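You operate a simulated robot arm through the tools that you are given. There is no shell and no other tool.

You are at the controls of a simulated robot arm. One attempt, no reset.

TASK
Put things in order on the top of the green workbench. At the end: the silver elbow from the top of the green workbench stands where the white grease cartridge (marked "EP 0") stood; the white grease cartridge from the top of the green workbench stands where the black solenoid valve (marked "24 V") stood; the black solenoid valve from the top of the green workbench is on the small blue tray; the yellow cap from the top of the green workbench is on the blue cover plate; whatever was shut is shut again. Leave all else as you found it, and nothing knocked over. Set down upright: solenoid valve.

It is judged by the outcome, as a careful person would: the job done as asked, and still so three seconds after it is handed in. It fails if anything else is knocked over, pushed out of place, dropped, spilled or broken. Lids that push on must go on centred and level and be pressed home; caps that screw on are set level and turned clockwise until they are tight.

THE ROBOT
A 6-joint arm with a two-finger gripper, fixed in place. Base frame: the origin is at the foot of the arm, x ahead of it, y to its left, z up; the work surface is at about z = 0. Readings come in mm, rad, newtons and seconds.
With the tool pointing down near the work surface it reaches from about 240 to 620 mm from the base axis. Its first joint turns from -1.152 to 1.152 rad. Payload 1.37 kg.
The tool frame sits at the grasp point between the pads (the TCP): z along the fingers, y along the line on which they close. The tips reach 22 mm beyond it. The gripper opens to 92 mm; its body begins 65 mm behind the TCP.
Orientation is that of the tool frame in the base frame, as a unit quaternion [w, x, y, z]. With the fingers straight down and closing along the base's y, the tool's x points along the base's -x, its y along +y and its z along -z.

THE INTERFACE
- The arm moves only by the tool play_rows. Its argument "rows" is a list of rows, each an object of numbers (a shift or turn left out is 0, a gripper value left out holds the last): "rx", "ry", "rz": the turn, a rotation vector about the base's x, y, z in units of 5 degrees (1.0 is 5 degrees); "x", "y", "z": the shift along the base's x, y, z in units of 25 mm (1.0 is 25 mm); "jaw": the finger opening in mm, from 0 to 92. In form: [{"rx": .., "ry": .., "rz": .., "x": .., "y": .., "z": .., "jaw": ..}, ...]. A call has 1 to 20 rows; each row shifts and turns the commanded pose from where the row before left it. A call with a number of a shift or a turn outside -1 to 1 is refused whole. Rows are played at 5 a second. More than 50 mm and 0.15 rad between two rows, or a gripper value outside its range, and nothing of the call is played. A pose out of reach is approached as far as the arm can. The call stops where the force on the tool passes 40 N (or 10 N more than at its start, if that is more) or the arm is blocked; 0.2 s more then pass. Each finger travels about 59.9 mm/s and halts on what it meets, pressing with about 26 N; the grip force reading is that of the motor and also rises with nothing between the fingers. The clock runs only during rows and for 0.2 s after the last one: add rows that do not move to give the fingers time. The reply holds the time, the measured pose of the TCP, the force on the tool along the base axes, the opening and the grip force, in the units named above and with some noise, with the torque about the TCP (base axes, N m) and any sound that the robot's microphone picked up.
- Cameras (640 x 400 px; columns grow to the right, rows downward): "scene" is fixed at [26.1, -457.3, 566.9]; the picture's right is [0.61, -0.79, 0.00], its down [-0.60, -0.46, -0.65] and it looks along [0.52, 0.40, -0.76] (base axes); focal length 318 px, centre (320, 200). "wrist" rides on the gripper at [71, 19, -102] in the tool frame; the picture's right is [-0.26, 0.97, 0.00], its down [-0.75, -0.20, -0.63] and it looks along [-0.60, -0.16, 0.78] (tool axes); focal length 280 px, centre (320, 200). There is no depth. A picture from a camera that has moved, and an enlarged one, comes with that camera's place and axes in the base frame and with its lens. The place of the scene camera against the robot may be out by one fixed shift of up to 18 mm in any direction.
- camera(camera): a new picture of that camera. No time passes.
- close_up(camera, box): a new picture of the part [left, top, right, bottom] of that camera's present view, enlarged. No time passes.
- hand_in(): hands the job in; it is judged then, once.

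Places have to be worked out from the pictures, the camera data and where the tool is seen. Open the gripper and draw the arm clear of the work before you hand the job in, unless the task says otherwise.

The tools are called after "Request:" as a command line: name --argument value ..., lists and objects as JSON in quotes. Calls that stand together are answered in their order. play_rows: Moves the arm, as the interface text tells. Its arguments: {"type":"object","properties":{"rows":{"type":"array","items":{"type":"object","properties":{"rx":{"type":"number"},"ry":{"type":"number"},"rz":{"type":"number"},"x":{"type":"number"},"y":{"type":"number"},"z":{"type":"number"},"jaw":{"type":"number"}}}}},"required":["rows"]} The other tools are called the same way: camera (camera) takes a picture; close_up (camera, box) takes an enlarged picture of a part of a camera's view; hand_in () hands the job in.

At the start:

```text
clock: 0.0
position: [428.3, -217.4, 246.2]
orientation: [-0.001, 0.0, 1.0, 0.0]
force: [0.0, 0.1, 0.9]
wrist_torque: [-0.01, 0.0, 0.01]
gripper_width: 91.7
grasp_force: 0.1
```

scene: 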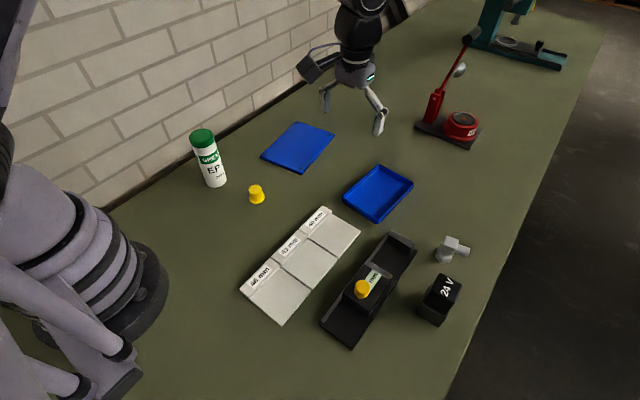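
wrist: 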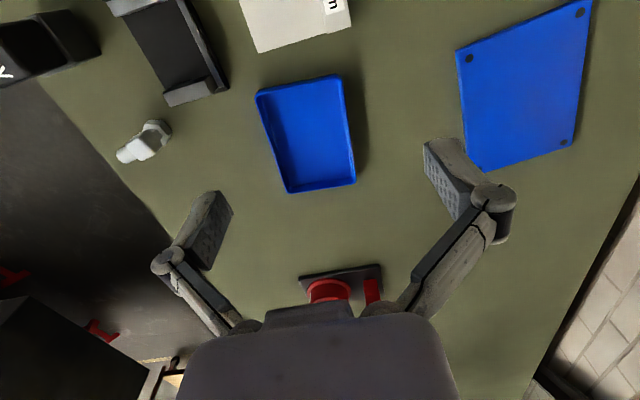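

I'll look closer at the items on the bench before moving.

Request:
close_up --camera "scene" --box '[300, 210, 500, 360]'

Request:
close_up --camera "scene" --box '[170, 100, 370, 230]'

Request:
close_up --camera "scene" --box '[320, 140, 500, 260]'

Request:
close_up --camera "scene" --box '[220, 190, 380, 330]'

```text
2.67 times, centred on (400, 285) of scene
camera zoom: at [26.1, -457.3, 566.9], right [0.61, -0.79, 0.0], down [-0.6, -0.46, -0.65], along [0.52, 0.4, -0.76], focal length 848 px, centre (107, -27)
```

zoom: 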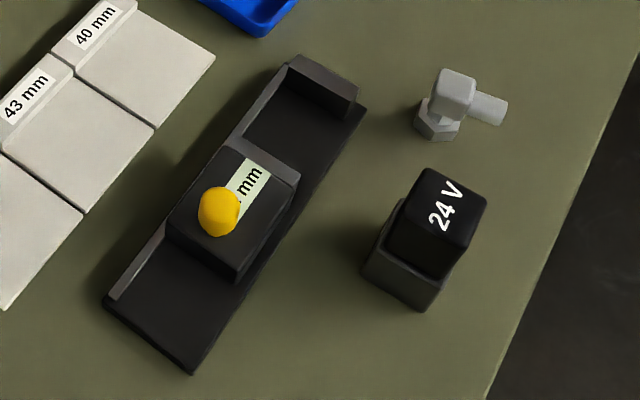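

```text
3.08 times, centred on (270, 165) of scene
camera zoom: at [26.1, -457.3, 566.9], right [0.61, -0.79, 0.0], down [-0.6, -0.46, -0.65], along [0.52, 0.4, -0.76], focal length 979 px, centre (474, 308)
```

zoom: 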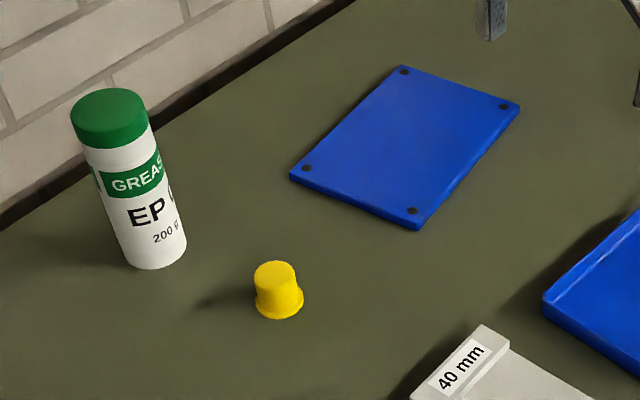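

```text
3.33 times, centred on (410, 200) of scene
camera zoom: at [26.1, -457.3, 566.9], right [0.61, -0.79, 0.0], down [-0.6, -0.46, -0.65], along [0.52, 0.4, -0.76], focal length 1060 px, centre (20, 200)
```

zoom: 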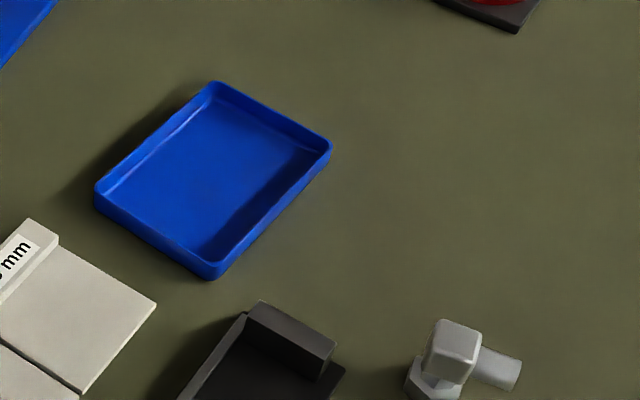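

```text
2.86 times, centred on (300, 260) of scene
camera zoom: at [26.1, -457.3, 566.9], right [0.61, -0.79, 0.0], down [-0.6, -0.46, -0.65], along [0.52, 0.4, -0.76], focal length 909 px, centre (377, 29)
```

zoom: 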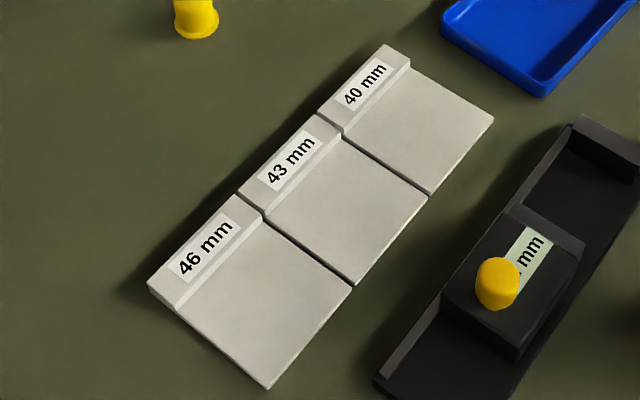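

The bench shows a grease cartridge, one loose yellow cap, the valve, the elbow, a blue tray and a blue plate. I'll check the elbow and the tray more closely with the wrist camera, since its mounting is exact.

Request:
close_up --camera "wrist" --box '[80, 90, 240, 190]'

Request:
close_up --camera "wrist" --box '[220, 50, 400, 210]'

Request:
close_up --camera "scene" --box '[280, 20, 410, 150]'

Request:
close_up --camera "scene" --box '[400, 210, 500, 340]'

```text
4.00 times, centred on (160, 140) of wrist
camera zoom: at [357.4, -197.0, 348.1], right [0.26, 0.97, 0.0], down [0.75, -0.2, 0.63], along [0.6, -0.16, -0.78], focal length 1122 px, centre (960, 440)
```

zoom: 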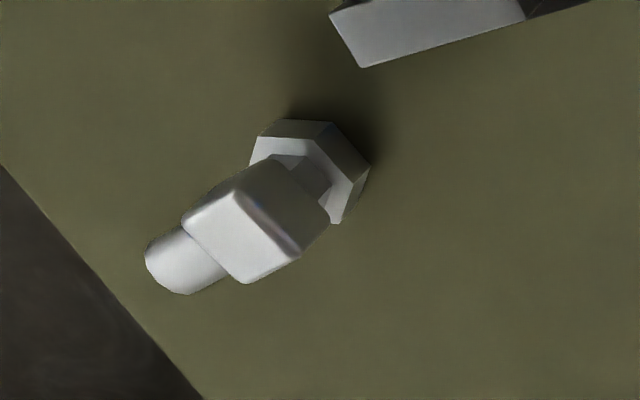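

```text
2.50 times, centred on (310, 130) of wrist
camera zoom: at [357.4, -197.0, 348.1], right [0.26, 0.97, 0.0], down [0.75, -0.2, 0.63], along [0.6, -0.16, -0.78], focal length 701 px, centre (345, 375)
```

zoom: 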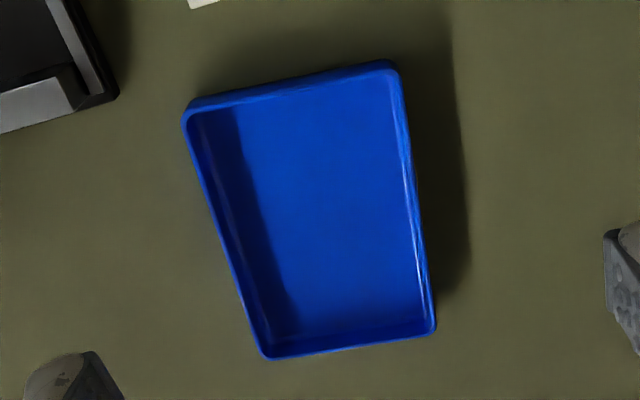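

```text
3.08 times, centred on (345, 85) of scene
camera zoom: at [26.1, -457.3, 566.9], right [0.61, -0.79, 0.0], down [-0.6, -0.46, -0.65], along [0.52, 0.4, -0.76], focal length 979 px, centre (243, 554)
```

zoom: 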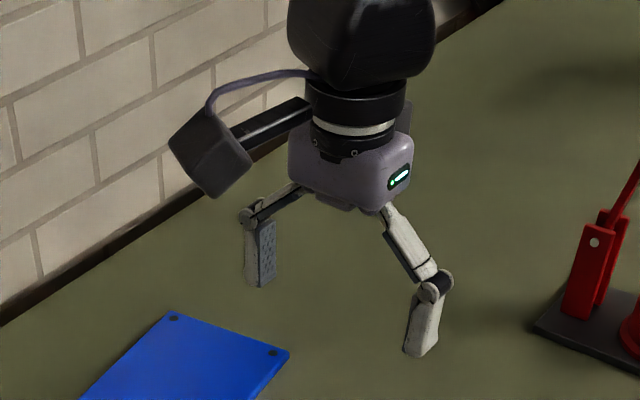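

```text
3.08 times, centred on (450, 275) of scene
camera zoom: at [26.1, -457.3, 566.9], right [0.61, -0.79, 0.0], down [-0.6, -0.46, -0.65], along [0.52, 0.4, -0.76], focal length 979 px, centre (-80, -31)
```

zoom: 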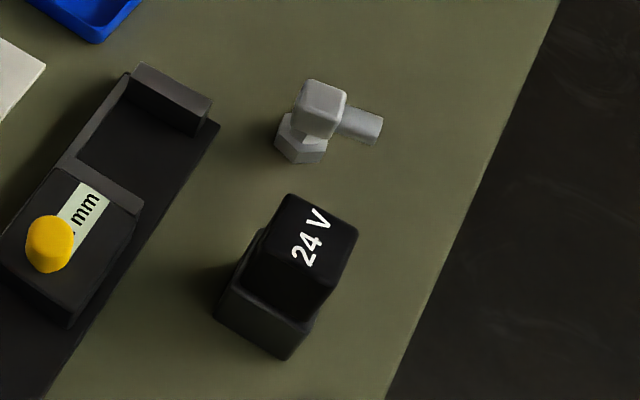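

The valve seems nearly aligned with the base axes near (340, -469), and the elbow is near (454, -441), close to the reach limit. I'll move over that corner at the same height to look straight at both.

Request:
play_rows --rows '[{"x": -0.64, "y": -0.9, "z": 0.3}, {"x": -0.64, "y": -0.9, "z": 0.3}, {"x": -0.64, "y": -0.9, "z": 0.3}, {"x": -0.64, "y": -0.9, "z": 0.3}, {"x": -0.64, "y": -0.9}, {"x": -0.64, "y": -0.9}, {"x": -0.64, "y": -0.9}, {"x": -0.64, "y": -0.9}, {}]'

Request:
camera --camera "wrist"

Request:
camera --camera "scene"

```text
clock: 2.0
position: [300.6, -398.4, 276.7]
orientation: [0.0, -0.001, 1.0, 0.0]
force: [-0.6, -0.4, -0.1]
wrist_torque: [0.01, 0.02, -0.02]
gripper_width: 91.7
grasp_force: 0.2
```

```text
taken
camera wrist: at [229.5, -377.4, 378.3], right [0.26, 0.97, 0.0], down [0.75, -0.2, 0.63], along [0.6, -0.16, -0.78], focal length 280 px, centre (320, 200)
```

wrist: 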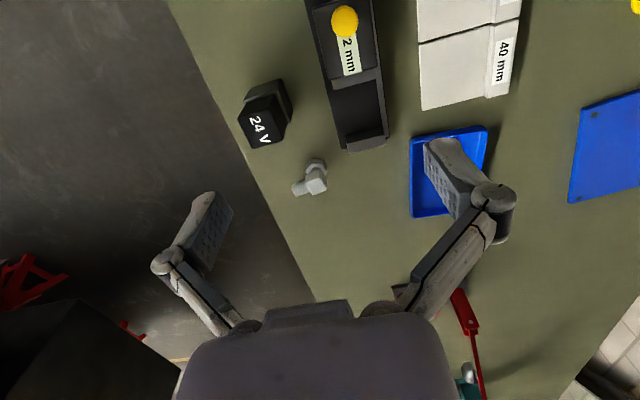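

```text
taken
```

scene: 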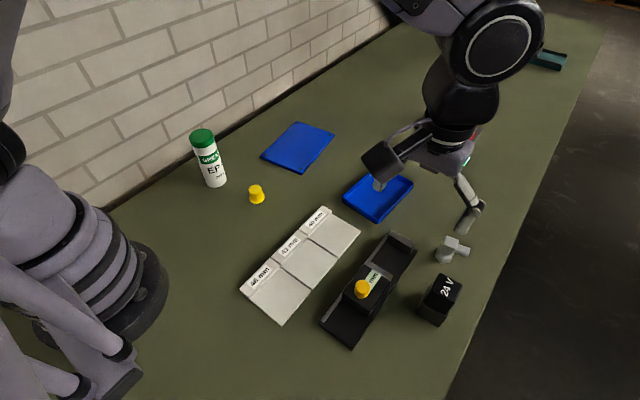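

Both the valve and elbow are now in the wrist view. I'll enlarge them for accurate positions.

Request:
close_up --camera "wrist" --box '[210, 60, 370, 210]'

Request:
close_up --camera "wrist" --box '[220, 65, 310, 155]'

Request:
close_up --camera "wrist" --box '[270, 145, 350, 205]'

```text
2.67 times, centred on (290, 135) of wrist
camera zoom: at [229.5, -377.4, 378.3], right [0.26, 0.97, 0.0], down [0.75, -0.2, 0.63], along [0.6, -0.16, -0.78], focal length 748 px, centre (400, 373)
```

zoom: 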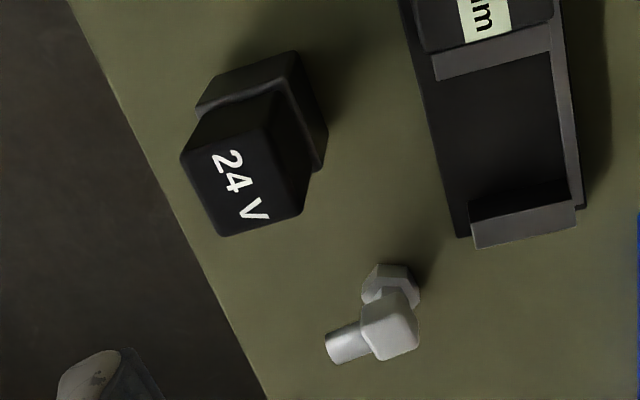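

```text
4.44 times, centred on (265, 110) of wrist
camera zoom: at [229.5, -377.4, 378.3], right [0.26, 0.97, 0.0], down [0.75, -0.2, 0.63], along [0.6, -0.16, -0.78], focal length 1246 px, centre (564, 600)
```

zoom: 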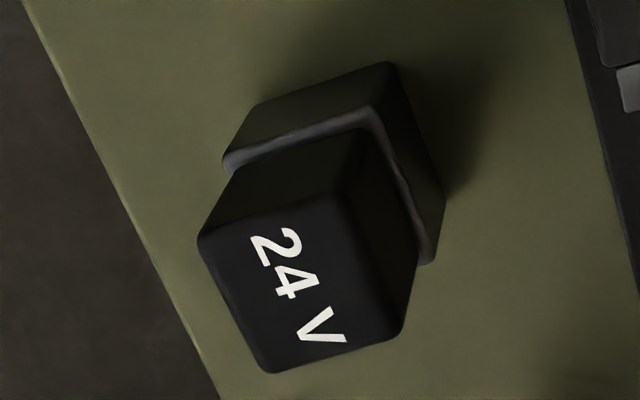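

```text
6.67 times, centred on (310, 175) of wrist
camera zoom: at [229.5, -377.4, 378.3], right [0.26, 0.97, 0.0], down [0.75, -0.2, 0.63], along [0.6, -0.16, -0.78], focal length 1869 px, centre (387, 367)
```

zoom: 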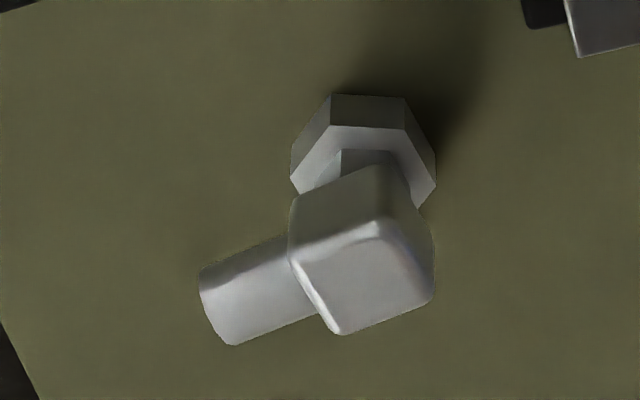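

The valve base measures about 42 x 45 mm, centred near (338, -473) and rotated about 3 degrees. The elbow base is near (457, -444) with its top at about z = 50. I'll hover over the valve for a second view to get its height.

Request:
play_rows --rows '[{"x": 0.374, "y": -0.746, "z": -0.767}, {"x": 0.374, "y": -0.746, "z": -0.767}, {"x": 0.374, "y": -0.746, "z": -0.767}, {"x": 0.374, "y": -0.746, "z": -0.767}, {}]'

Request:
camera --camera "wrist"

Request:
close_up --camera "wrist" --box '[240, 0, 400, 160]'

Request:
camera --camera "scene"

```text
clock: 3.2
position: [339.4, -471.2, 200.7]
orientation: [0.0, 0.0, 1.0, 0.0]
force: [0.6, 0.4, 0.0]
wrist_torque: [0.01, 0.02, -0.01]
gripper_width: 91.8
grasp_force: 0.0
```

```text
taken
camera wrist: at [266.7, -451.9, 301.7], right [0.26, 0.97, 0.0], down [0.75, -0.2, 0.63], along [0.6, -0.16, -0.78], focal length 280 px, centre (320, 200)
```

wrist: 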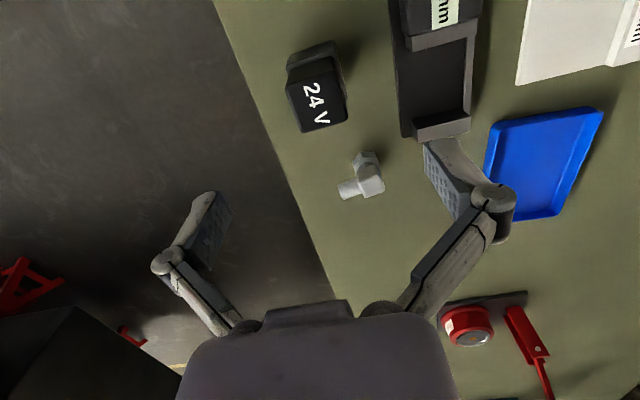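

```text
2.50 times, centred on (320, 80) of wrist
camera zoom: at [266.7, -451.9, 301.7], right [0.26, 0.97, 0.0], down [0.75, -0.2, 0.63], along [0.6, -0.16, -0.78], focal length 701 px, centre (320, 500)
```

zoom: 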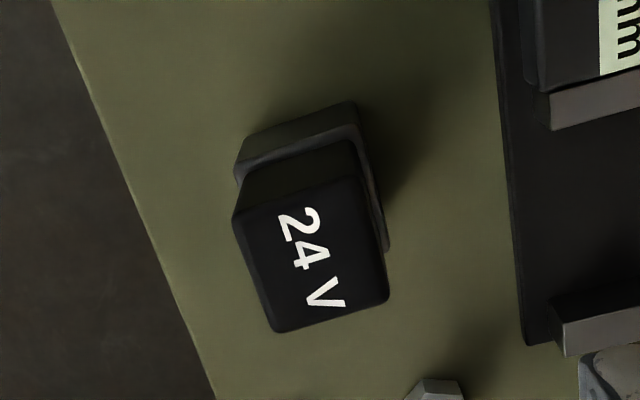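

```text
taken
```

scene: 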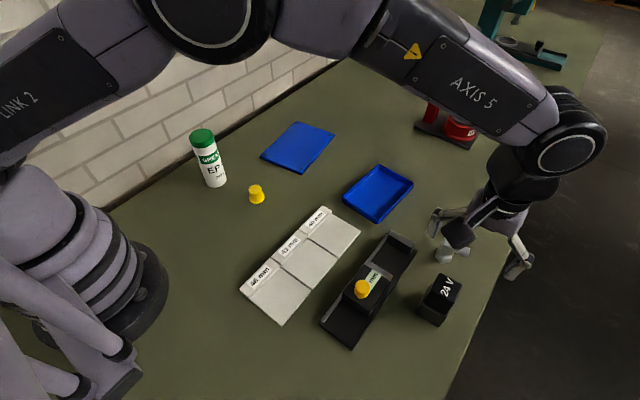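

The two views put the valve top at about z = 90, with a 38 mm square upper block centred at about (339, -473). I'll turn 3 degrees to line up, narrow the jaw a little, come down to just above the top and check.

Request:
play_rows --rows '[{"rz": 0.6, "x": 0.04, "y": -0.05, "z": -0.6, "jaw": 76}, {"z": -0.8}, {"z": -0.8}, {"z": -0.8}, {}]'

Request:
camera --camera "wrist"

Request:
close_up --camera "scene" --box '[390, 180, 550, 340]'

```text
clock: 4.4
position: [340.3, -473.1, 123.6]
orientation: [0.0, -0.026, 1.0, 0.001]
force: [-0.4, 0.2, 1.3]
wrist_torque: [0.02, 0.0, -0.01]
gripper_width: 75.9
grasp_force: 0.1
```

```text
taken
camera wrist: at [266.4, -456.7, 226.9], right [0.21, 0.98, 0.0], down [0.76, -0.16, 0.63], along [0.61, -0.13, -0.78], focal length 280 px, centre (320, 200)
```

wrist: 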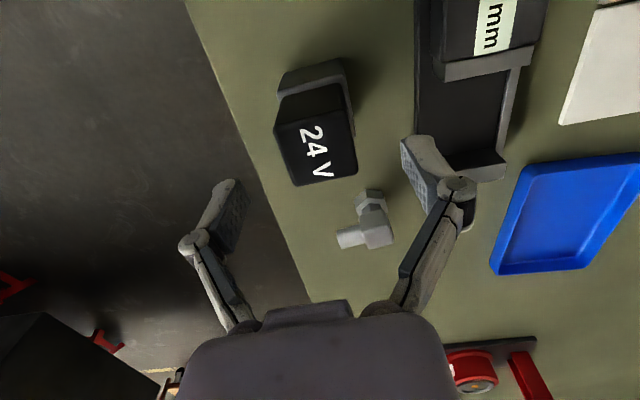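

```text
2.50 times, centred on (470, 260) of scene
camera zoom: at [26.1, -457.3, 566.9], right [0.61, -0.79, 0.0], down [-0.6, -0.46, -0.65], along [0.52, 0.4, -0.76], focal length 795 px, centre (-55, 50)
```

zoom: 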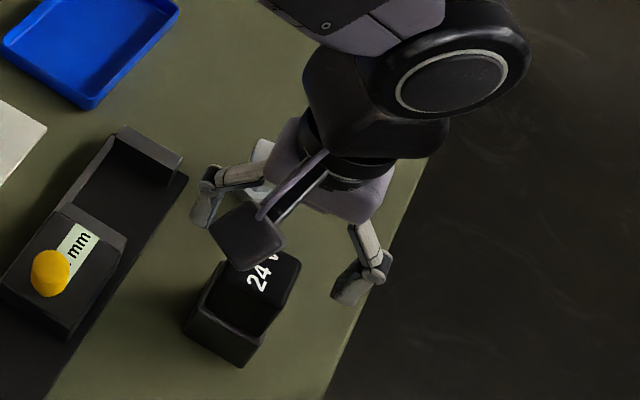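

The predicted projection of the valve top matches the picture, so the position is good. I'll descend to z = 70 and close on the upper block.

Request:
play_rows --rows '[{"z": -0.7}, {"z": -0.7}, {"z": -0.7}, {}, {"jaw": 30}, {"jaw": 30}, {"jaw": 30}, {"jaw": 30}]'

Request:
camera --camera "wrist"

```text
clock: 6.2
position: [339.8, -474.0, 73.5]
orientation: [0.0, -0.026, 1.0, -0.001]
force: [0.7, -3.6, 3.3]
wrist_torque: [-0.25, -0.16, -0.03]
gripper_width: 44.5
grasp_force: 26.8
```

```text
taken
camera wrist: at [266.7, -456.8, 174.5], right [0.21, 0.98, 0.0], down [0.76, -0.16, 0.63], along [0.61, -0.13, -0.78], focal length 280 px, centre (320, 200)
```

wrist: 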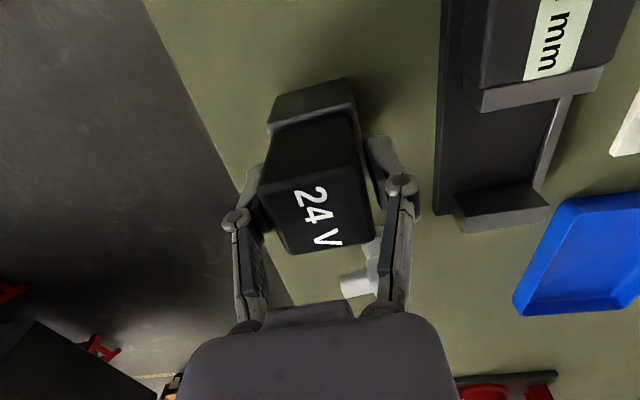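

The jaw stopped at 44.5 mm with full grip force. I'll hold for a moment to see whether it is stable before lifting.

Request:
play_rows --rows '[{"jaw": 30}, {"jaw": 30}]'

Request:
close_up --camera "wrist" --box '[220, 60, 440, 280]'

Request:
close_up --camera "scene" --box '[390, 200, 530, 340]'

```text
clock: 6.8
position: [339.1, -474.1, 72.6]
orientation: [0.0, -0.026, 1.0, 0.0]
force: [0.4, -4.5, 5.2]
wrist_torque: [-0.23, -0.21, -0.07]
gripper_width: 44.7
grasp_force: 26.0
```

```text
1.82 times, centred on (330, 170) of wrist
camera zoom: at [266.8, -456.7, 174.5], right [0.21, 0.98, 0.0], down [0.76, -0.16, 0.63], along [0.61, -0.13, -0.78], focal length 510 px, centre (302, 254)
```

zoom: 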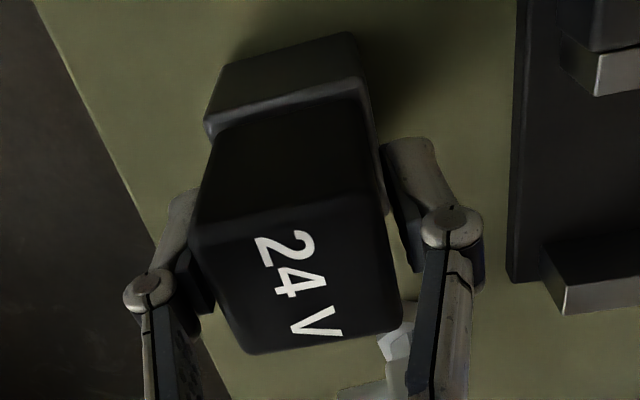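

```text
2.86 times, centred on (460, 270) of scene
camera zoom: at [26.1, -457.3, 566.9], right [0.61, -0.79, 0.0], down [-0.6, -0.46, -0.65], along [0.52, 0.4, -0.76], focal length 909 px, centre (-80, 0)
```

zoom: 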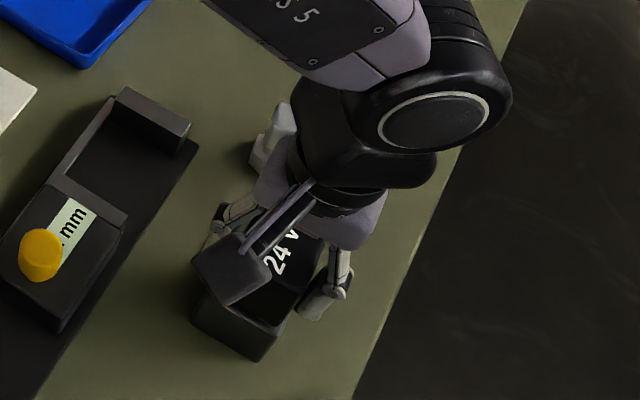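

The grip is stable at 44.7 mm and 26 N, which fits a block slightly bigger than I estimated. I'll lift gently and check the load.

Request:
play_rows --rows '[{"z": 0.1}, {"z": 0.2}, {"z": 0.4}, {"z": 0.4}, {}]'

Request:
camera --camera "wrist"

Request:
close_up --camera "scene" --box '[390, 200, 530, 340]'

```text
clock: 8.0
position: [339.3, -473.4, 98.6]
orientation: [0.0, -0.026, 1.0, 0.001]
force: [-0.6, 0.0, -6.2]
wrist_torque: [-0.03, 0.02, -0.02]
gripper_width: 44.5
grasp_force: 26.2
```

```text
taken
camera wrist: at [266.7, -456.4, 200.9], right [0.21, 0.98, 0.0], down [0.76, -0.17, 0.62], along [0.61, -0.13, -0.78], focal length 280 px, centre (320, 200)
```

wrist: 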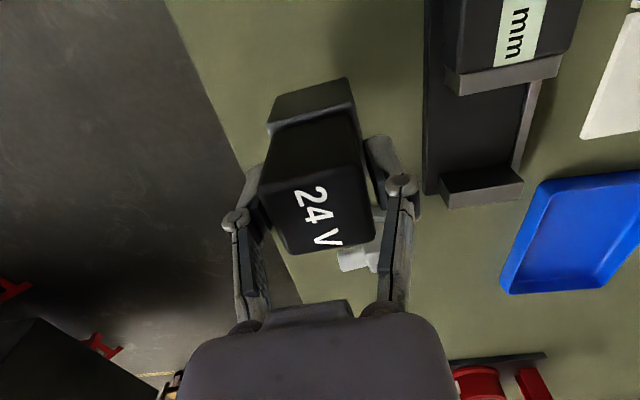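

```text
2.86 times, centred on (460, 270) of scene
camera zoom: at [26.1, -457.4, 566.9], right [0.61, -0.79, 0.0], down [-0.6, -0.46, -0.65], along [0.52, 0.4, -0.76], focal length 909 px, centre (-80, 0)
```

zoom: 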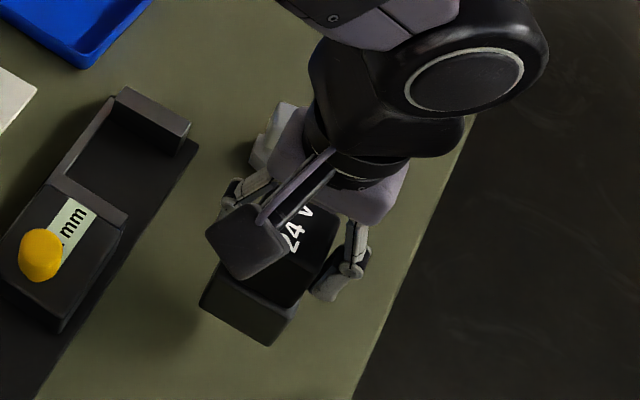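

The valve is held cleanly with a load of 6.2 N. It stood with the TCP at z ≈ 73. The tray centre is near (517, -252), about 146 x 100 mm and turned about -4 degrees, so I'll raise the valve well clear and carry it over the tray.

Request:
play_rows --rows '[{"z": 0.6}, {"z": 0.9}, {"z": 0.9}, {"z": 0.9}, {"z": 0.7}, {"x": 0.3, "y": 0.4}, {"x": 0.57, "y": 0.74, "rz": -0.35}, {"x": 0.57, "y": 0.74, "rz": -0.35}, {"x": 0.57, "y": 0.74, "rz": -0.35}, {"x": 0.57, "y": 0.74, "rz": -0.35}, {"x": 0.57, "y": 0.74}, {"x": 0.57, "y": 0.74}, {"x": 0.57, "y": 0.74}, {"x": 0.57, "y": 0.74}, {"x": 0.57, "y": 0.74}, {"x": 0.57, "y": 0.74}, {"x": 0.57, "y": 0.74}, {"x": 0.3, "y": 0.35}, {}]'

Request:
camera --camera "wrist"

Request:
camera --camera "scene"

```text
clock: 12.0
position: [510.9, -251.0, 199.6]
orientation: [0.0, 0.035, 0.999, 0.001]
force: [-0.7, 0.7, -4.6]
wrist_torque: [-0.01, 0.0, 0.02]
gripper_width: 44.5
grasp_force: 26.4
```

```text
taken
camera wrist: at [440.0, -225.2, 301.1], right [0.33, 0.94, 0.0], down [0.74, -0.26, 0.62], along [0.59, -0.21, -0.78], focal length 280 px, centre (320, 200)
```

wrist: 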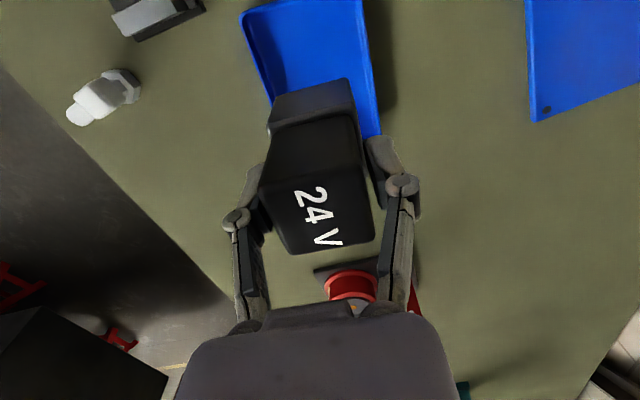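

```text
taken
```

scene: 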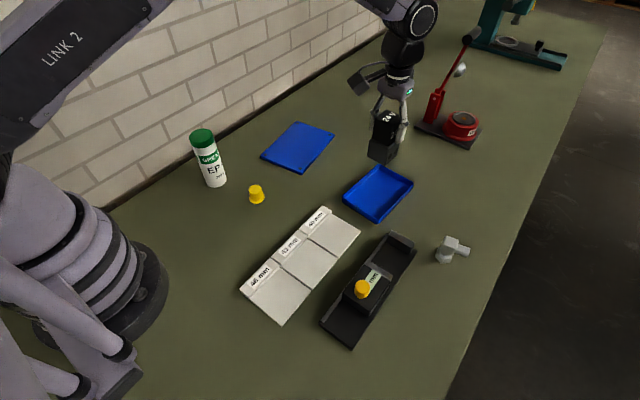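

The tray's corner projects where my estimate predicts, so the valve is over the tray. I'll lower it to about 14 mm above where contact should be, then check.

Request:
play_rows --rows '[{"z": -0.6}, {"z": -0.9}, {"z": -0.9}, {"z": -0.9}, {"z": -0.8}, {"z": -0.4}, {}]'

Request:
close_up --camera "scene" --box '[320, 120, 440, 240]'

Request:
camera --camera "wrist"

```text
clock: 13.6
position: [510.4, -251.5, 87.5]
orientation: [0.0, 0.034, 0.999, 0.0]
force: [-0.7, 0.6, -6.1]
wrist_torque: [0.0, 0.01, -0.01]
gripper_width: 44.4
grasp_force: 25.8
```

```text
3.33 times, centred on (380, 180) of scene
camera zoom: at [26.1, -457.4, 566.9], right [0.61, -0.79, 0.0], down [-0.6, -0.46, -0.65], along [0.52, 0.4, -0.76], focal length 1060 px, centre (120, 267)
```

zoom: 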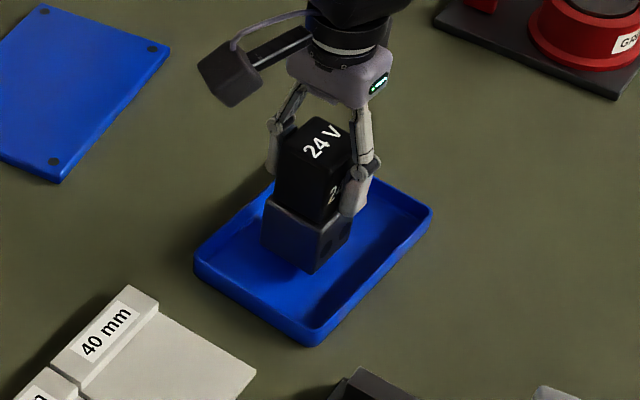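

```text
taken
camera wrist: at [440.5, -225.8, 188.6], right [0.33, 0.94, 0.0], down [0.74, -0.26, 0.63], along [0.59, -0.21, -0.78], focal length 280 px, centre (320, 200)
```

wrist: 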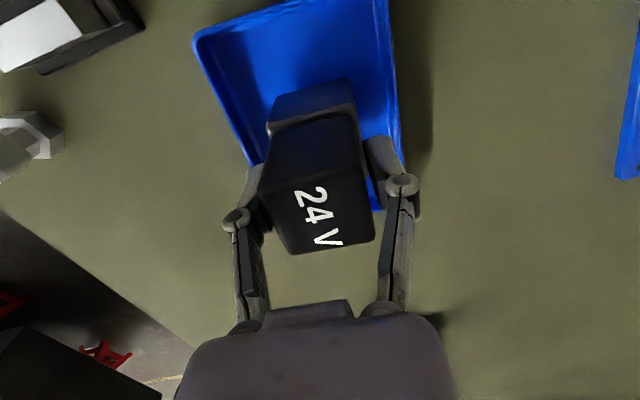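

The valve hangs upright inside the tray outline. I'll lower it in small steps until the tray floor takes the load.

Request:
play_rows --rows '[{"z": -0.1}, {"z": -0.1}, {"z": -0.1}, {"z": -0.08}, {}]'

```text
clock: 14.8
position: [511.7, -251.1, 78.0]
orientation: [0.0, 0.036, 0.999, 0.001]
force: [-0.8, -0.9, -6.1]
wrist_torque: [0.03, 0.01, 0.04]
gripper_width: 44.4
grasp_force: 25.8
```

The valve is still hanging at z = 78 with the full 6.1 N load. I'll continue in smaller steps.

Request:
play_rows --rows '[{"z": -0.04}, {"z": -0.04}, {}]'

Request:
play_rows --rows '[{"z": -0.04}, {}]'

```text
clock: 15.6
position: [510.8, -250.8, 76.2]
orientation: [0.0, 0.035, 0.999, 0.0]
force: [-6.3, 2.5, 12.7]
wrist_torque: [0.08, 0.46, -0.07]
gripper_width: 44.5
grasp_force: 25.8
```

```text
clock: 16.2
position: [512.0, -251.2, 75.4]
orientation: [0.002, 0.035, 0.999, -0.001]
force: [-5.0, 1.5, 20.6]
wrist_torque: [0.08, 0.08, -0.01]
gripper_width: 44.7
grasp_force: 26.3
```

The tray floor was reached at about z = 76, with some press now. I'll ease up about 1 mm and then open the fingers.

Request:
play_rows --rows '[{"z": 0.03}, {}, {"jaw": 50}, {"jaw": 62}, {"jaw": 74}, {"jaw": 74}, {}]'

Request:
camera --camera "wrist"

Request:
close_up --camera "scene" --box '[320, 120, 440, 240]'

```text
clock: 17.8
position: [511.4, -250.2, 75.1]
orientation: [0.0, 0.035, 0.999, 0.0]
force: [-0.7, -0.2, -0.3]
wrist_torque: [0.01, 0.02, 0.01]
gripper_width: 74.2
grasp_force: 0.0
```

```text
taken
camera wrist: at [440.5, -225.4, 177.4], right [0.33, 0.94, 0.0], down [0.74, -0.26, 0.63], along [0.59, -0.21, -0.78], focal length 280 px, centre (320, 200)
```

wrist: 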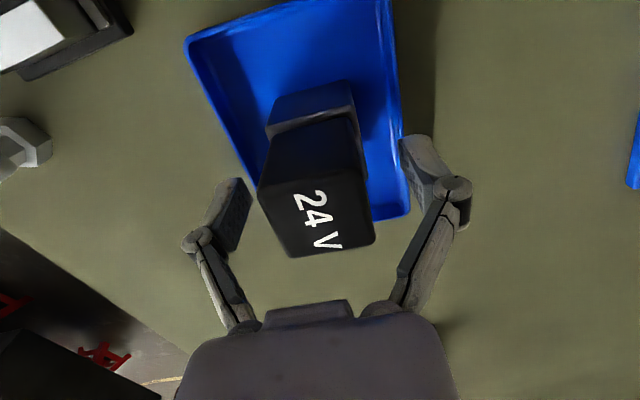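

```text
3.33 times, centred on (380, 180) of scene
camera zoom: at [26.1, -457.3, 566.9], right [0.61, -0.79, 0.0], down [-0.6, -0.46, -0.65], along [0.52, 0.4, -0.76], focal length 1060 px, centre (120, 267)
```

zoom: 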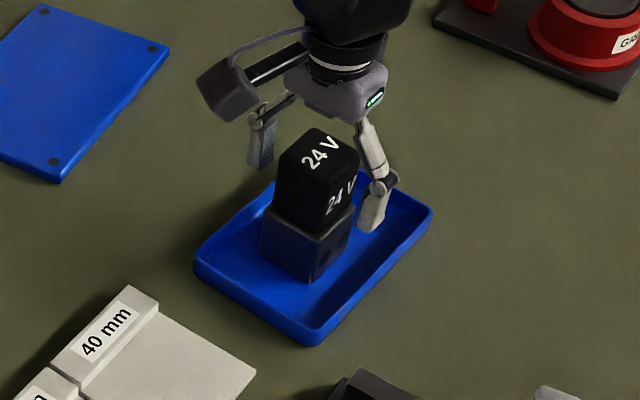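

The valve stands upright in the tray and is released. I'll raise clear and travel high to look at the grease cartridge from near (320, 60).

Request:
play_rows --rows '[{"z": 0.5}, {"z": 0.9}, {"z": 0.9}, {"z": 0.9}, {"z": 0.9}, {"z": 0.9}, {"z": 0.9}, {"z": 0.7}, {}]'

Request:
play_rows --rows '[{"x": -0.55, "y": 0.9, "rz": 0.2}, {"x": -0.55, "y": 0.9, "rz": 0.2}, {"x": -0.55, "y": 0.9, "rz": 0.2}, {"x": -0.55, "y": 0.9, "rz": 0.2}, {"x": -0.55, "y": 0.9}, {"x": -0.55, "y": 0.9}, {"x": -0.55, "y": 0.9}, {"x": -0.55, "y": 0.9}, {"x": -0.55, "y": 0.9}, {"x": -0.55, "y": 0.9}, {"x": -0.55, "y": 0.9}, {"x": -0.55, "y": 0.9}, {"x": -0.55, "y": 0.9}, {}]'

Request:
camera --camera "wrist"

Request:
camera --camera "scene"

```text
clock: 19.8
position: [510.6, -250.7, 240.8]
orientation: [-0.001, 0.034, 0.999, -0.001]
force: [0.1, 0.6, -0.4]
wrist_torque: [0.05, -0.03, 0.02]
gripper_width: 74.1
grasp_force: 0.0
```

```text
clock: 22.8
position: [331.6, 42.1, 240.5]
orientation: [0.0, 0.0, 1.0, 0.0]
force: [0.6, 0.8, 0.3]
wrist_torque: [0.01, 0.0, -0.03]
gripper_width: 74.3
grasp_force: 0.1
```

```text
taken
camera wrist: at [259.4, 62.8, 341.9], right [0.26, 0.96, 0.0], down [0.75, -0.2, 0.63], along [0.6, -0.16, -0.78], focal length 280 px, centre (320, 200)
```

wrist: 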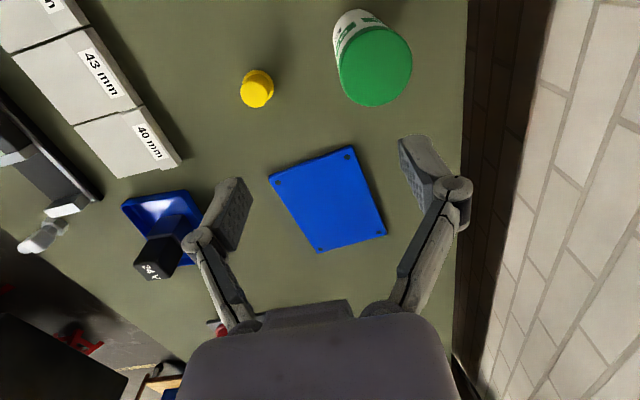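

```text
taken
```

scene: 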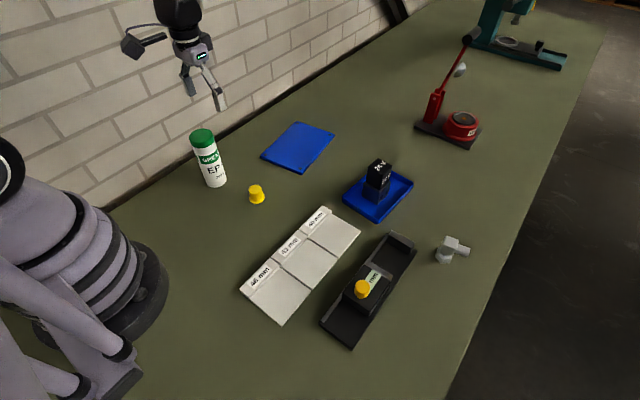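

I can see the cartridge from above, well away from the wall. I'll enlarge the cartridge, yellow cap and plate to measure them.

Request:
close_up --camera "wrist" --box '[300, 0, 460, 120]'

Request:
close_up --camera "wrist" --box '[220, 50, 300, 120]'

Request:
close_up --camera "wrist" --box '[250, 130, 400, 260]'

```text
3.33 times, centred on (380, 60) of wrist
camera zoom: at [259.4, 62.8, 341.9], right [0.26, 0.96, 0.0], down [0.75, -0.2, 0.63], along [0.6, -0.16, -0.78], focal length 935 px, centre (120, 667)
```

zoom: 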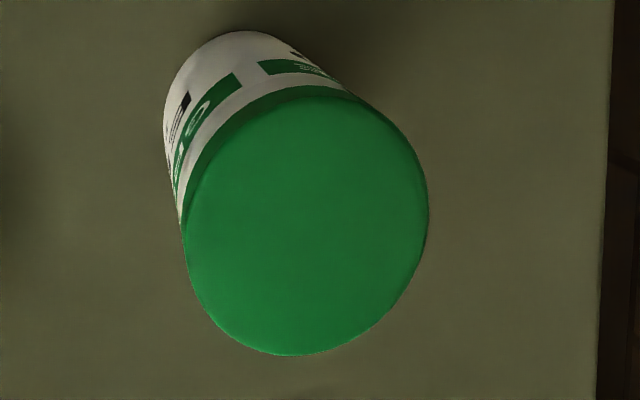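

```text
5.71 times, centred on (260, 85) of wrist
camera zoom: at [259.4, 62.8, 341.9], right [0.26, 0.96, 0.0], down [0.75, -0.2, 0.63], along [0.6, -0.16, -0.78], focal length 1602 px, centre (663, 857)
```

zoom: 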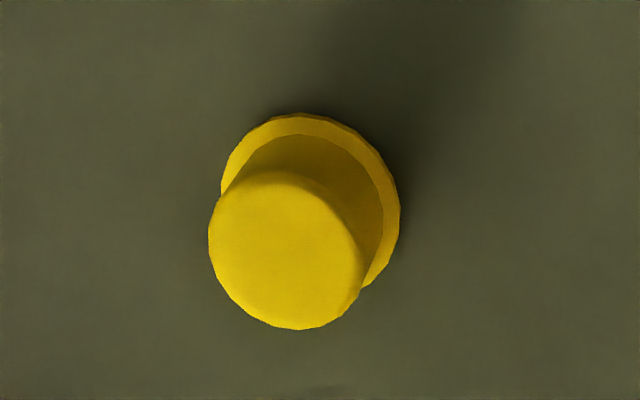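

```text
3.08 times, centred on (325, 195) of wrist
camera zoom: at [259.4, 62.8, 341.9], right [0.26, 0.96, 0.0], down [0.75, -0.2, 0.63], along [0.6, -0.16, -0.78], focal length 863 px, centre (305, 215)
```

zoom: 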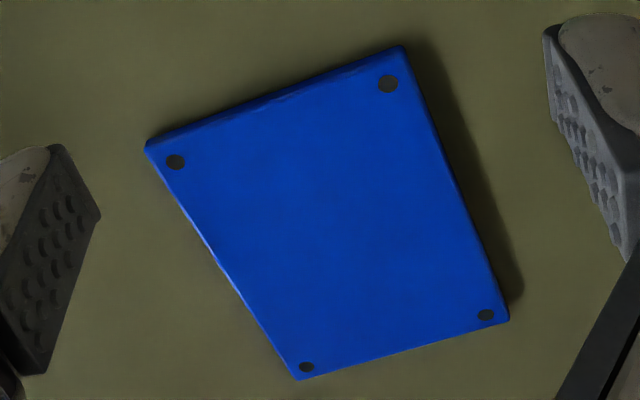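

The cartridge stands at about (315, 86.5), roughly 48 mm across and 139 mm tall. I'll move over it and come down to just above the cap to verify centring.

Request:
play_rows --rows '[{"x": -0.33, "y": 0.89}, {"x": -0.33, "y": 0.88}, {"z": -0.8, "jaw": 78}, {"z": -0.8}, {"z": -0.6}, {}]'

Request:
camera --camera "wrist"

Request:
close_up --camera "scene" --box '[140, 60, 300, 220]'

```text
clock: 24.2
position: [314.5, 86.1, 184.6]
orientation: [0.0, 0.001, 1.0, 0.0]
force: [-0.4, 0.0, 0.2]
wrist_torque: [-0.03, 0.01, 0.0]
gripper_width: 78.1
grasp_force: 0.1
```

```text
taken
camera wrist: at [242.8, 106.0, 287.0], right [0.26, 0.97, 0.0], down [0.75, -0.2, 0.62], along [0.6, -0.16, -0.78], focal length 280 px, centre (320, 200)
```

wrist: 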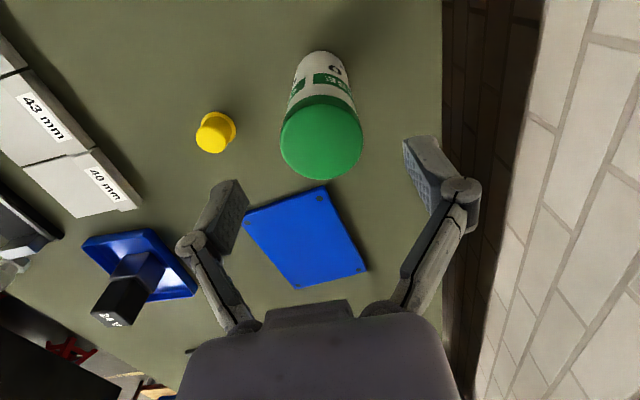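

```text
2.50 times, centred on (220, 140) of scene
camera zoom: at [26.1, -457.3, 566.9], right [0.61, -0.79, 0.0], down [-0.6, -0.46, -0.65], along [0.52, 0.4, -0.76], focal length 795 px, centre (570, 350)
```

zoom: 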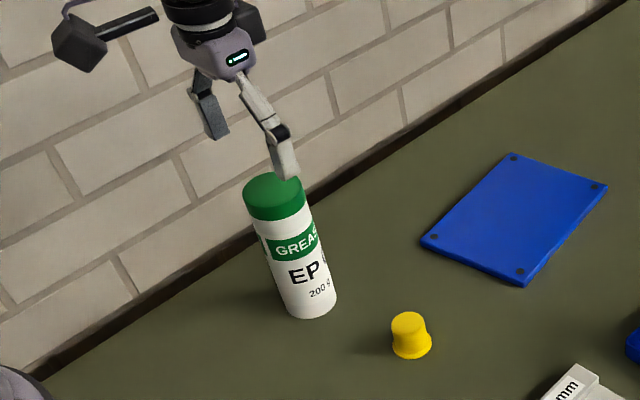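

The predicted and seen cap positions agree to within a couple of mm. I'll descend to z ≈ 95, with the pads on the white body below the cap, and close.

Request:
play_rows --rows '[{"z": -0.7}, {"z": -0.7}, {"z": -0.7}, {"z": -0.7}, {"z": -0.6}, {"z": -0.18}, {}]'

Request:
camera --camera "wrist"

Request:
close_up --camera "scene" --box '[140, 60, 300, 220]'

```text
clock: 25.8
position: [315.7, 86.0, 94.9]
orientation: [-0.001, 0.0, 1.0, -0.001]
force: [-0.3, 0.2, 0.0]
wrist_torque: [0.02, -0.03, 0.02]
gripper_width: 77.8
grasp_force: 0.0
```

```text
taken
camera wrist: at [243.2, 106.5, 197.2], right [0.26, 0.97, 0.0], down [0.75, -0.2, 0.63], along [0.6, -0.16, -0.78], focal length 280 px, centre (320, 200)
```

wrist: 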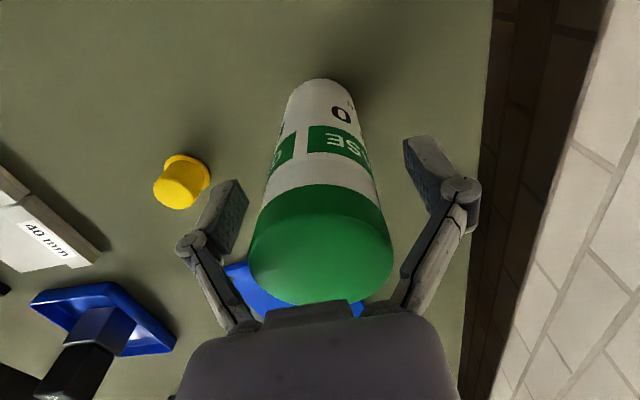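

```text
2.50 times, centred on (220, 140) of scene
camera zoom: at [26.1, -457.3, 566.9], right [0.61, -0.79, 0.0], down [-0.6, -0.46, -0.65], along [0.52, 0.4, -0.76], focal length 795 px, centre (570, 350)
```

zoom: 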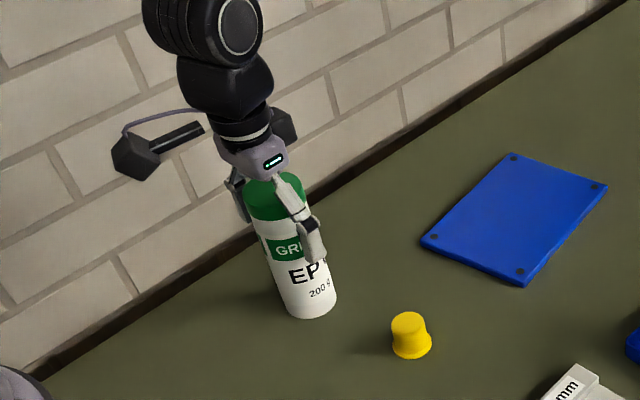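

The fingers straddle the body evenly with no contact force. I'll close the gripper.

Request:
play_rows --rows '[{"jaw": 62}, {"jaw": 50}, {"jaw": 36}, {"jaw": 36}, {"jaw": 36}]'

Request:
camera --camera "wrist"

```text
clock: 27.0
position: [314.3, 86.8, 96.2]
orientation: [-0.001, 0.0, 1.0, -0.001]
force: [-1.0, -1.0, 13.3]
wrist_torque: [0.03, 0.02, -0.03]
gripper_width: 49.9
grasp_force: 26.3
```

```text
taken
camera wrist: at [243.1, 106.4, 197.7], right [0.26, 0.97, 0.0], down [0.75, -0.2, 0.63], along [0.6, -0.16, -0.78], focal length 280 px, centre (320, 200)
```

wrist: 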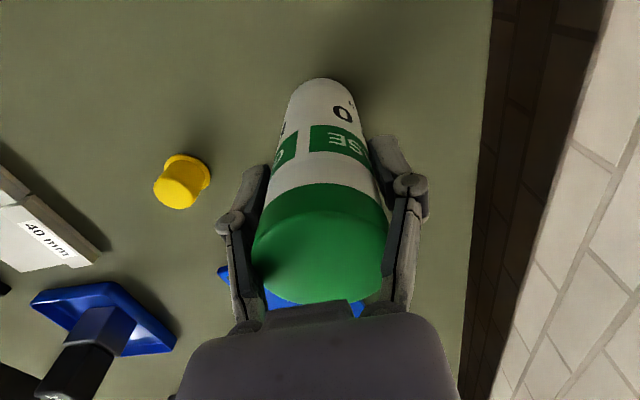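

The cartridge is gripped at 49.9 mm with 26 N. I'll lift gently and check the load.

Request:
play_rows --rows '[{"z": 0.1}, {"z": 0.2}, {"z": 0.4}, {"z": 0.4}, {}]'

Request:
close_up --camera "scene" --box '[140, 60, 300, 220]'

Request:
camera --camera "wrist"

```text
clock: 28.2
position: [315.1, 85.2, 123.6]
orientation: [0.0, 0.001, 1.0, 0.001]
force: [0.1, 0.0, -2.2]
wrist_torque: [-0.02, 0.02, -0.01]
gripper_width: 48.8
grasp_force: 26.1
```

```text
2.50 times, centred on (220, 140) of scene
camera zoom: at [26.1, -457.3, 566.9], right [0.61, -0.79, 0.0], down [-0.6, -0.46, -0.65], along [0.52, 0.4, -0.76], focal length 795 px, centre (570, 350)
```

zoom: 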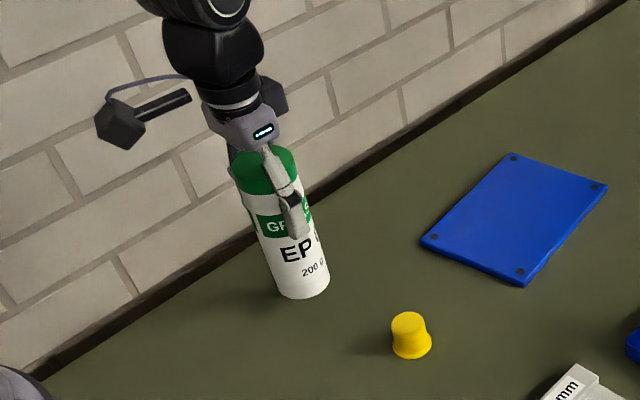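

```text
taken
camera wrist: at [243.1, 105.8, 225.4], right [0.26, 0.97, 0.0], down [0.75, -0.2, 0.62], along [0.6, -0.16, -0.78], focal length 280 px, centre (320, 200)
```

wrist: 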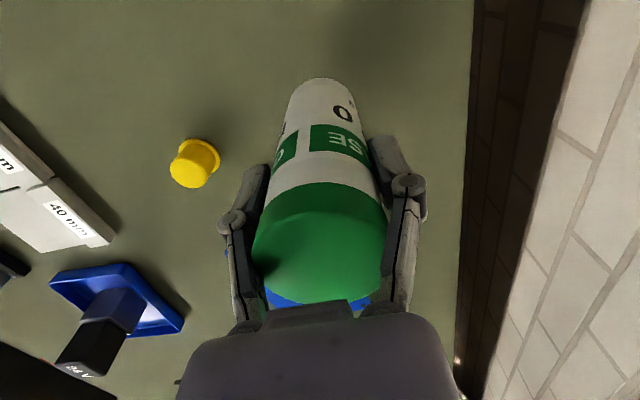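

It lifted cleanly with a 2.2 N load; it stood with the TCP at z ≈ 95. I'll raise it to give about 125 mm clearance under the cartridge and carry it toward the valve's old spot at (339, -473.5).

Request:
play_rows --rows '[{"z": 0.6}, {"z": 0.9}, {"z": 0.9}, {"z": 0.9}, {"z": 0.6}, {"y": -0.4}, {"x": 0.04, "y": -0.9}, {"x": 0.04, "y": -0.9}, {"x": 0.04, "y": -0.9}, {"x": 0.04, "y": -0.9}, {"x": 0.04, "y": -0.9}, {"x": 0.04, "y": -0.9}, {"x": 0.04, "y": -0.9}, {"x": 0.04, "y": -0.9}, {"x": 0.04, "y": -0.9}, {"x": 0.04, "y": -0.9}, {"x": 0.04, "y": -0.9}, {"x": 0.04, "y": -0.9}, {}]'

Request:
play_rows --rows '[{"x": 0.04, "y": -0.9}, {"x": 0.04, "y": -0.9}, {"x": 0.04, "y": -0.9}, {"x": 0.04, "y": -0.9}, {"x": 0.04, "y": -0.9}, {"x": 0.04, "y": -0.9}, {"x": 0.04, "y": -0.9}, {"x": 0.04, "y": -0.9}, {"x": 0.04, "y": -0.9}, {"x": 0.04, "y": -0.9}, {"x": 0.04, "y": -0.9}, {"x": 0.04, "y": -0.9}, {"y": -0.38}, {}]'

Request:
camera --camera "wrist"

Request:
camera --camera "scene"

```text
clock: 32.2
position: [327.8, -195.3, 220.7]
orientation: [0.0, 0.0, 1.0, 0.0]
force: [-0.3, 0.3, -2.0]
wrist_torque: [-0.01, 0.02, -0.02]
gripper_width: 48.7
grasp_force: 25.7
```

```text
clock: 35.2
position: [338.5, -474.3, 220.8]
orientation: [0.0, 0.0, 1.0, 0.0]
force: [0.8, -0.6, -2.1]
wrist_torque: [-0.03, 0.01, -0.03]
gripper_width: 48.7
grasp_force: 26.2
```

```text
taken
camera wrist: at [266.7, -453.7, 322.7], right [0.26, 0.97, 0.0], down [0.75, -0.2, 0.62], along [0.6, -0.16, -0.78], focal length 280 px, centre (320, 200)
```

wrist: 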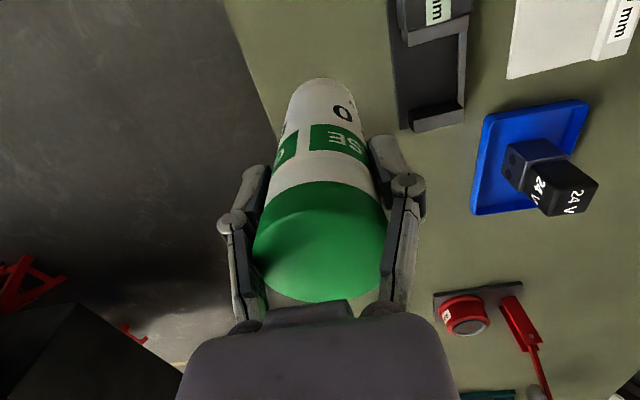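

```text
taken
```

scene: 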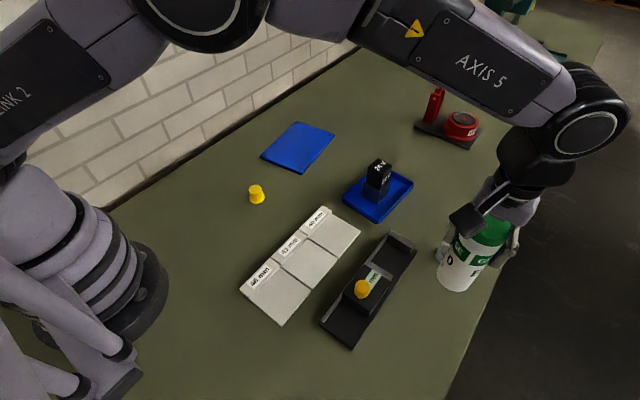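

The cartridge hangs straight over the valve's old spot. I'll lower it to a few mm above the bench and check the force.

Request:
play_rows --rows '[{"z": -0.6}, {"z": -0.9}, {"z": -0.9}, {"z": -0.9}, {"z": -0.8}, {"z": -0.5}, {"z": -0.2}, {}]'

Request:
camera --camera "wrist"

Request:
close_up --camera "scene" --box '[380, 180, 540, 340]'

```text
clock: 37.0
position: [338.8, -472.6, 100.4]
orientation: [0.0, 0.0, 1.0, 0.0]
force: [0.3, -0.3, -3.3]
wrist_torque: [0.0, 0.05, 0.02]
gripper_width: 48.3
grasp_force: 25.3
```

```text
taken
camera wrist: at [267.6, -452.9, 202.2], right [0.26, 0.97, 0.0], down [0.75, -0.2, 0.62], along [0.6, -0.16, -0.78], focal length 280 px, centre (320, 200)
```

wrist: 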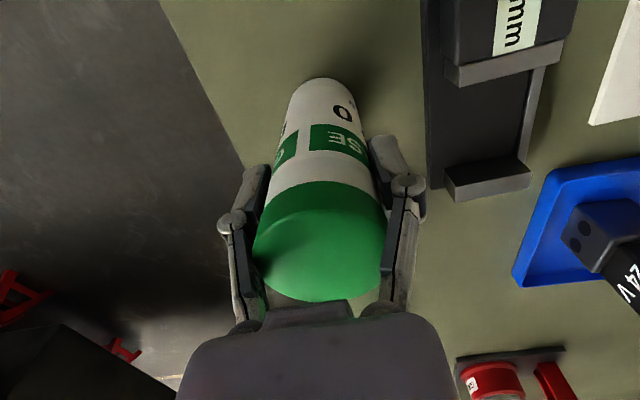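

```text
2.50 times, centred on (460, 260) of scene
camera zoom: at [26.1, -457.4, 566.9], right [0.61, -0.79, 0.0], down [-0.6, -0.46, -0.65], along [0.52, 0.4, -0.76], focal length 795 px, centre (-30, 50)
```

zoom: 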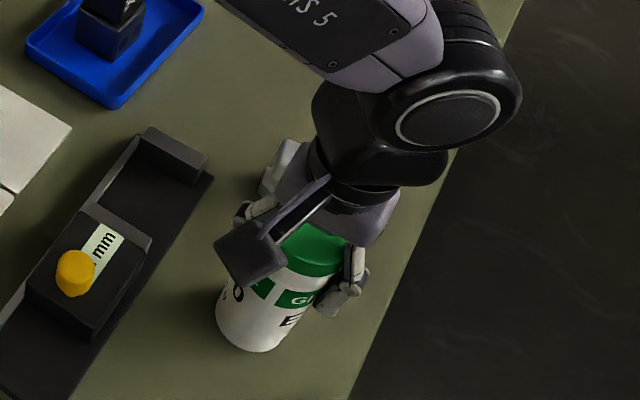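

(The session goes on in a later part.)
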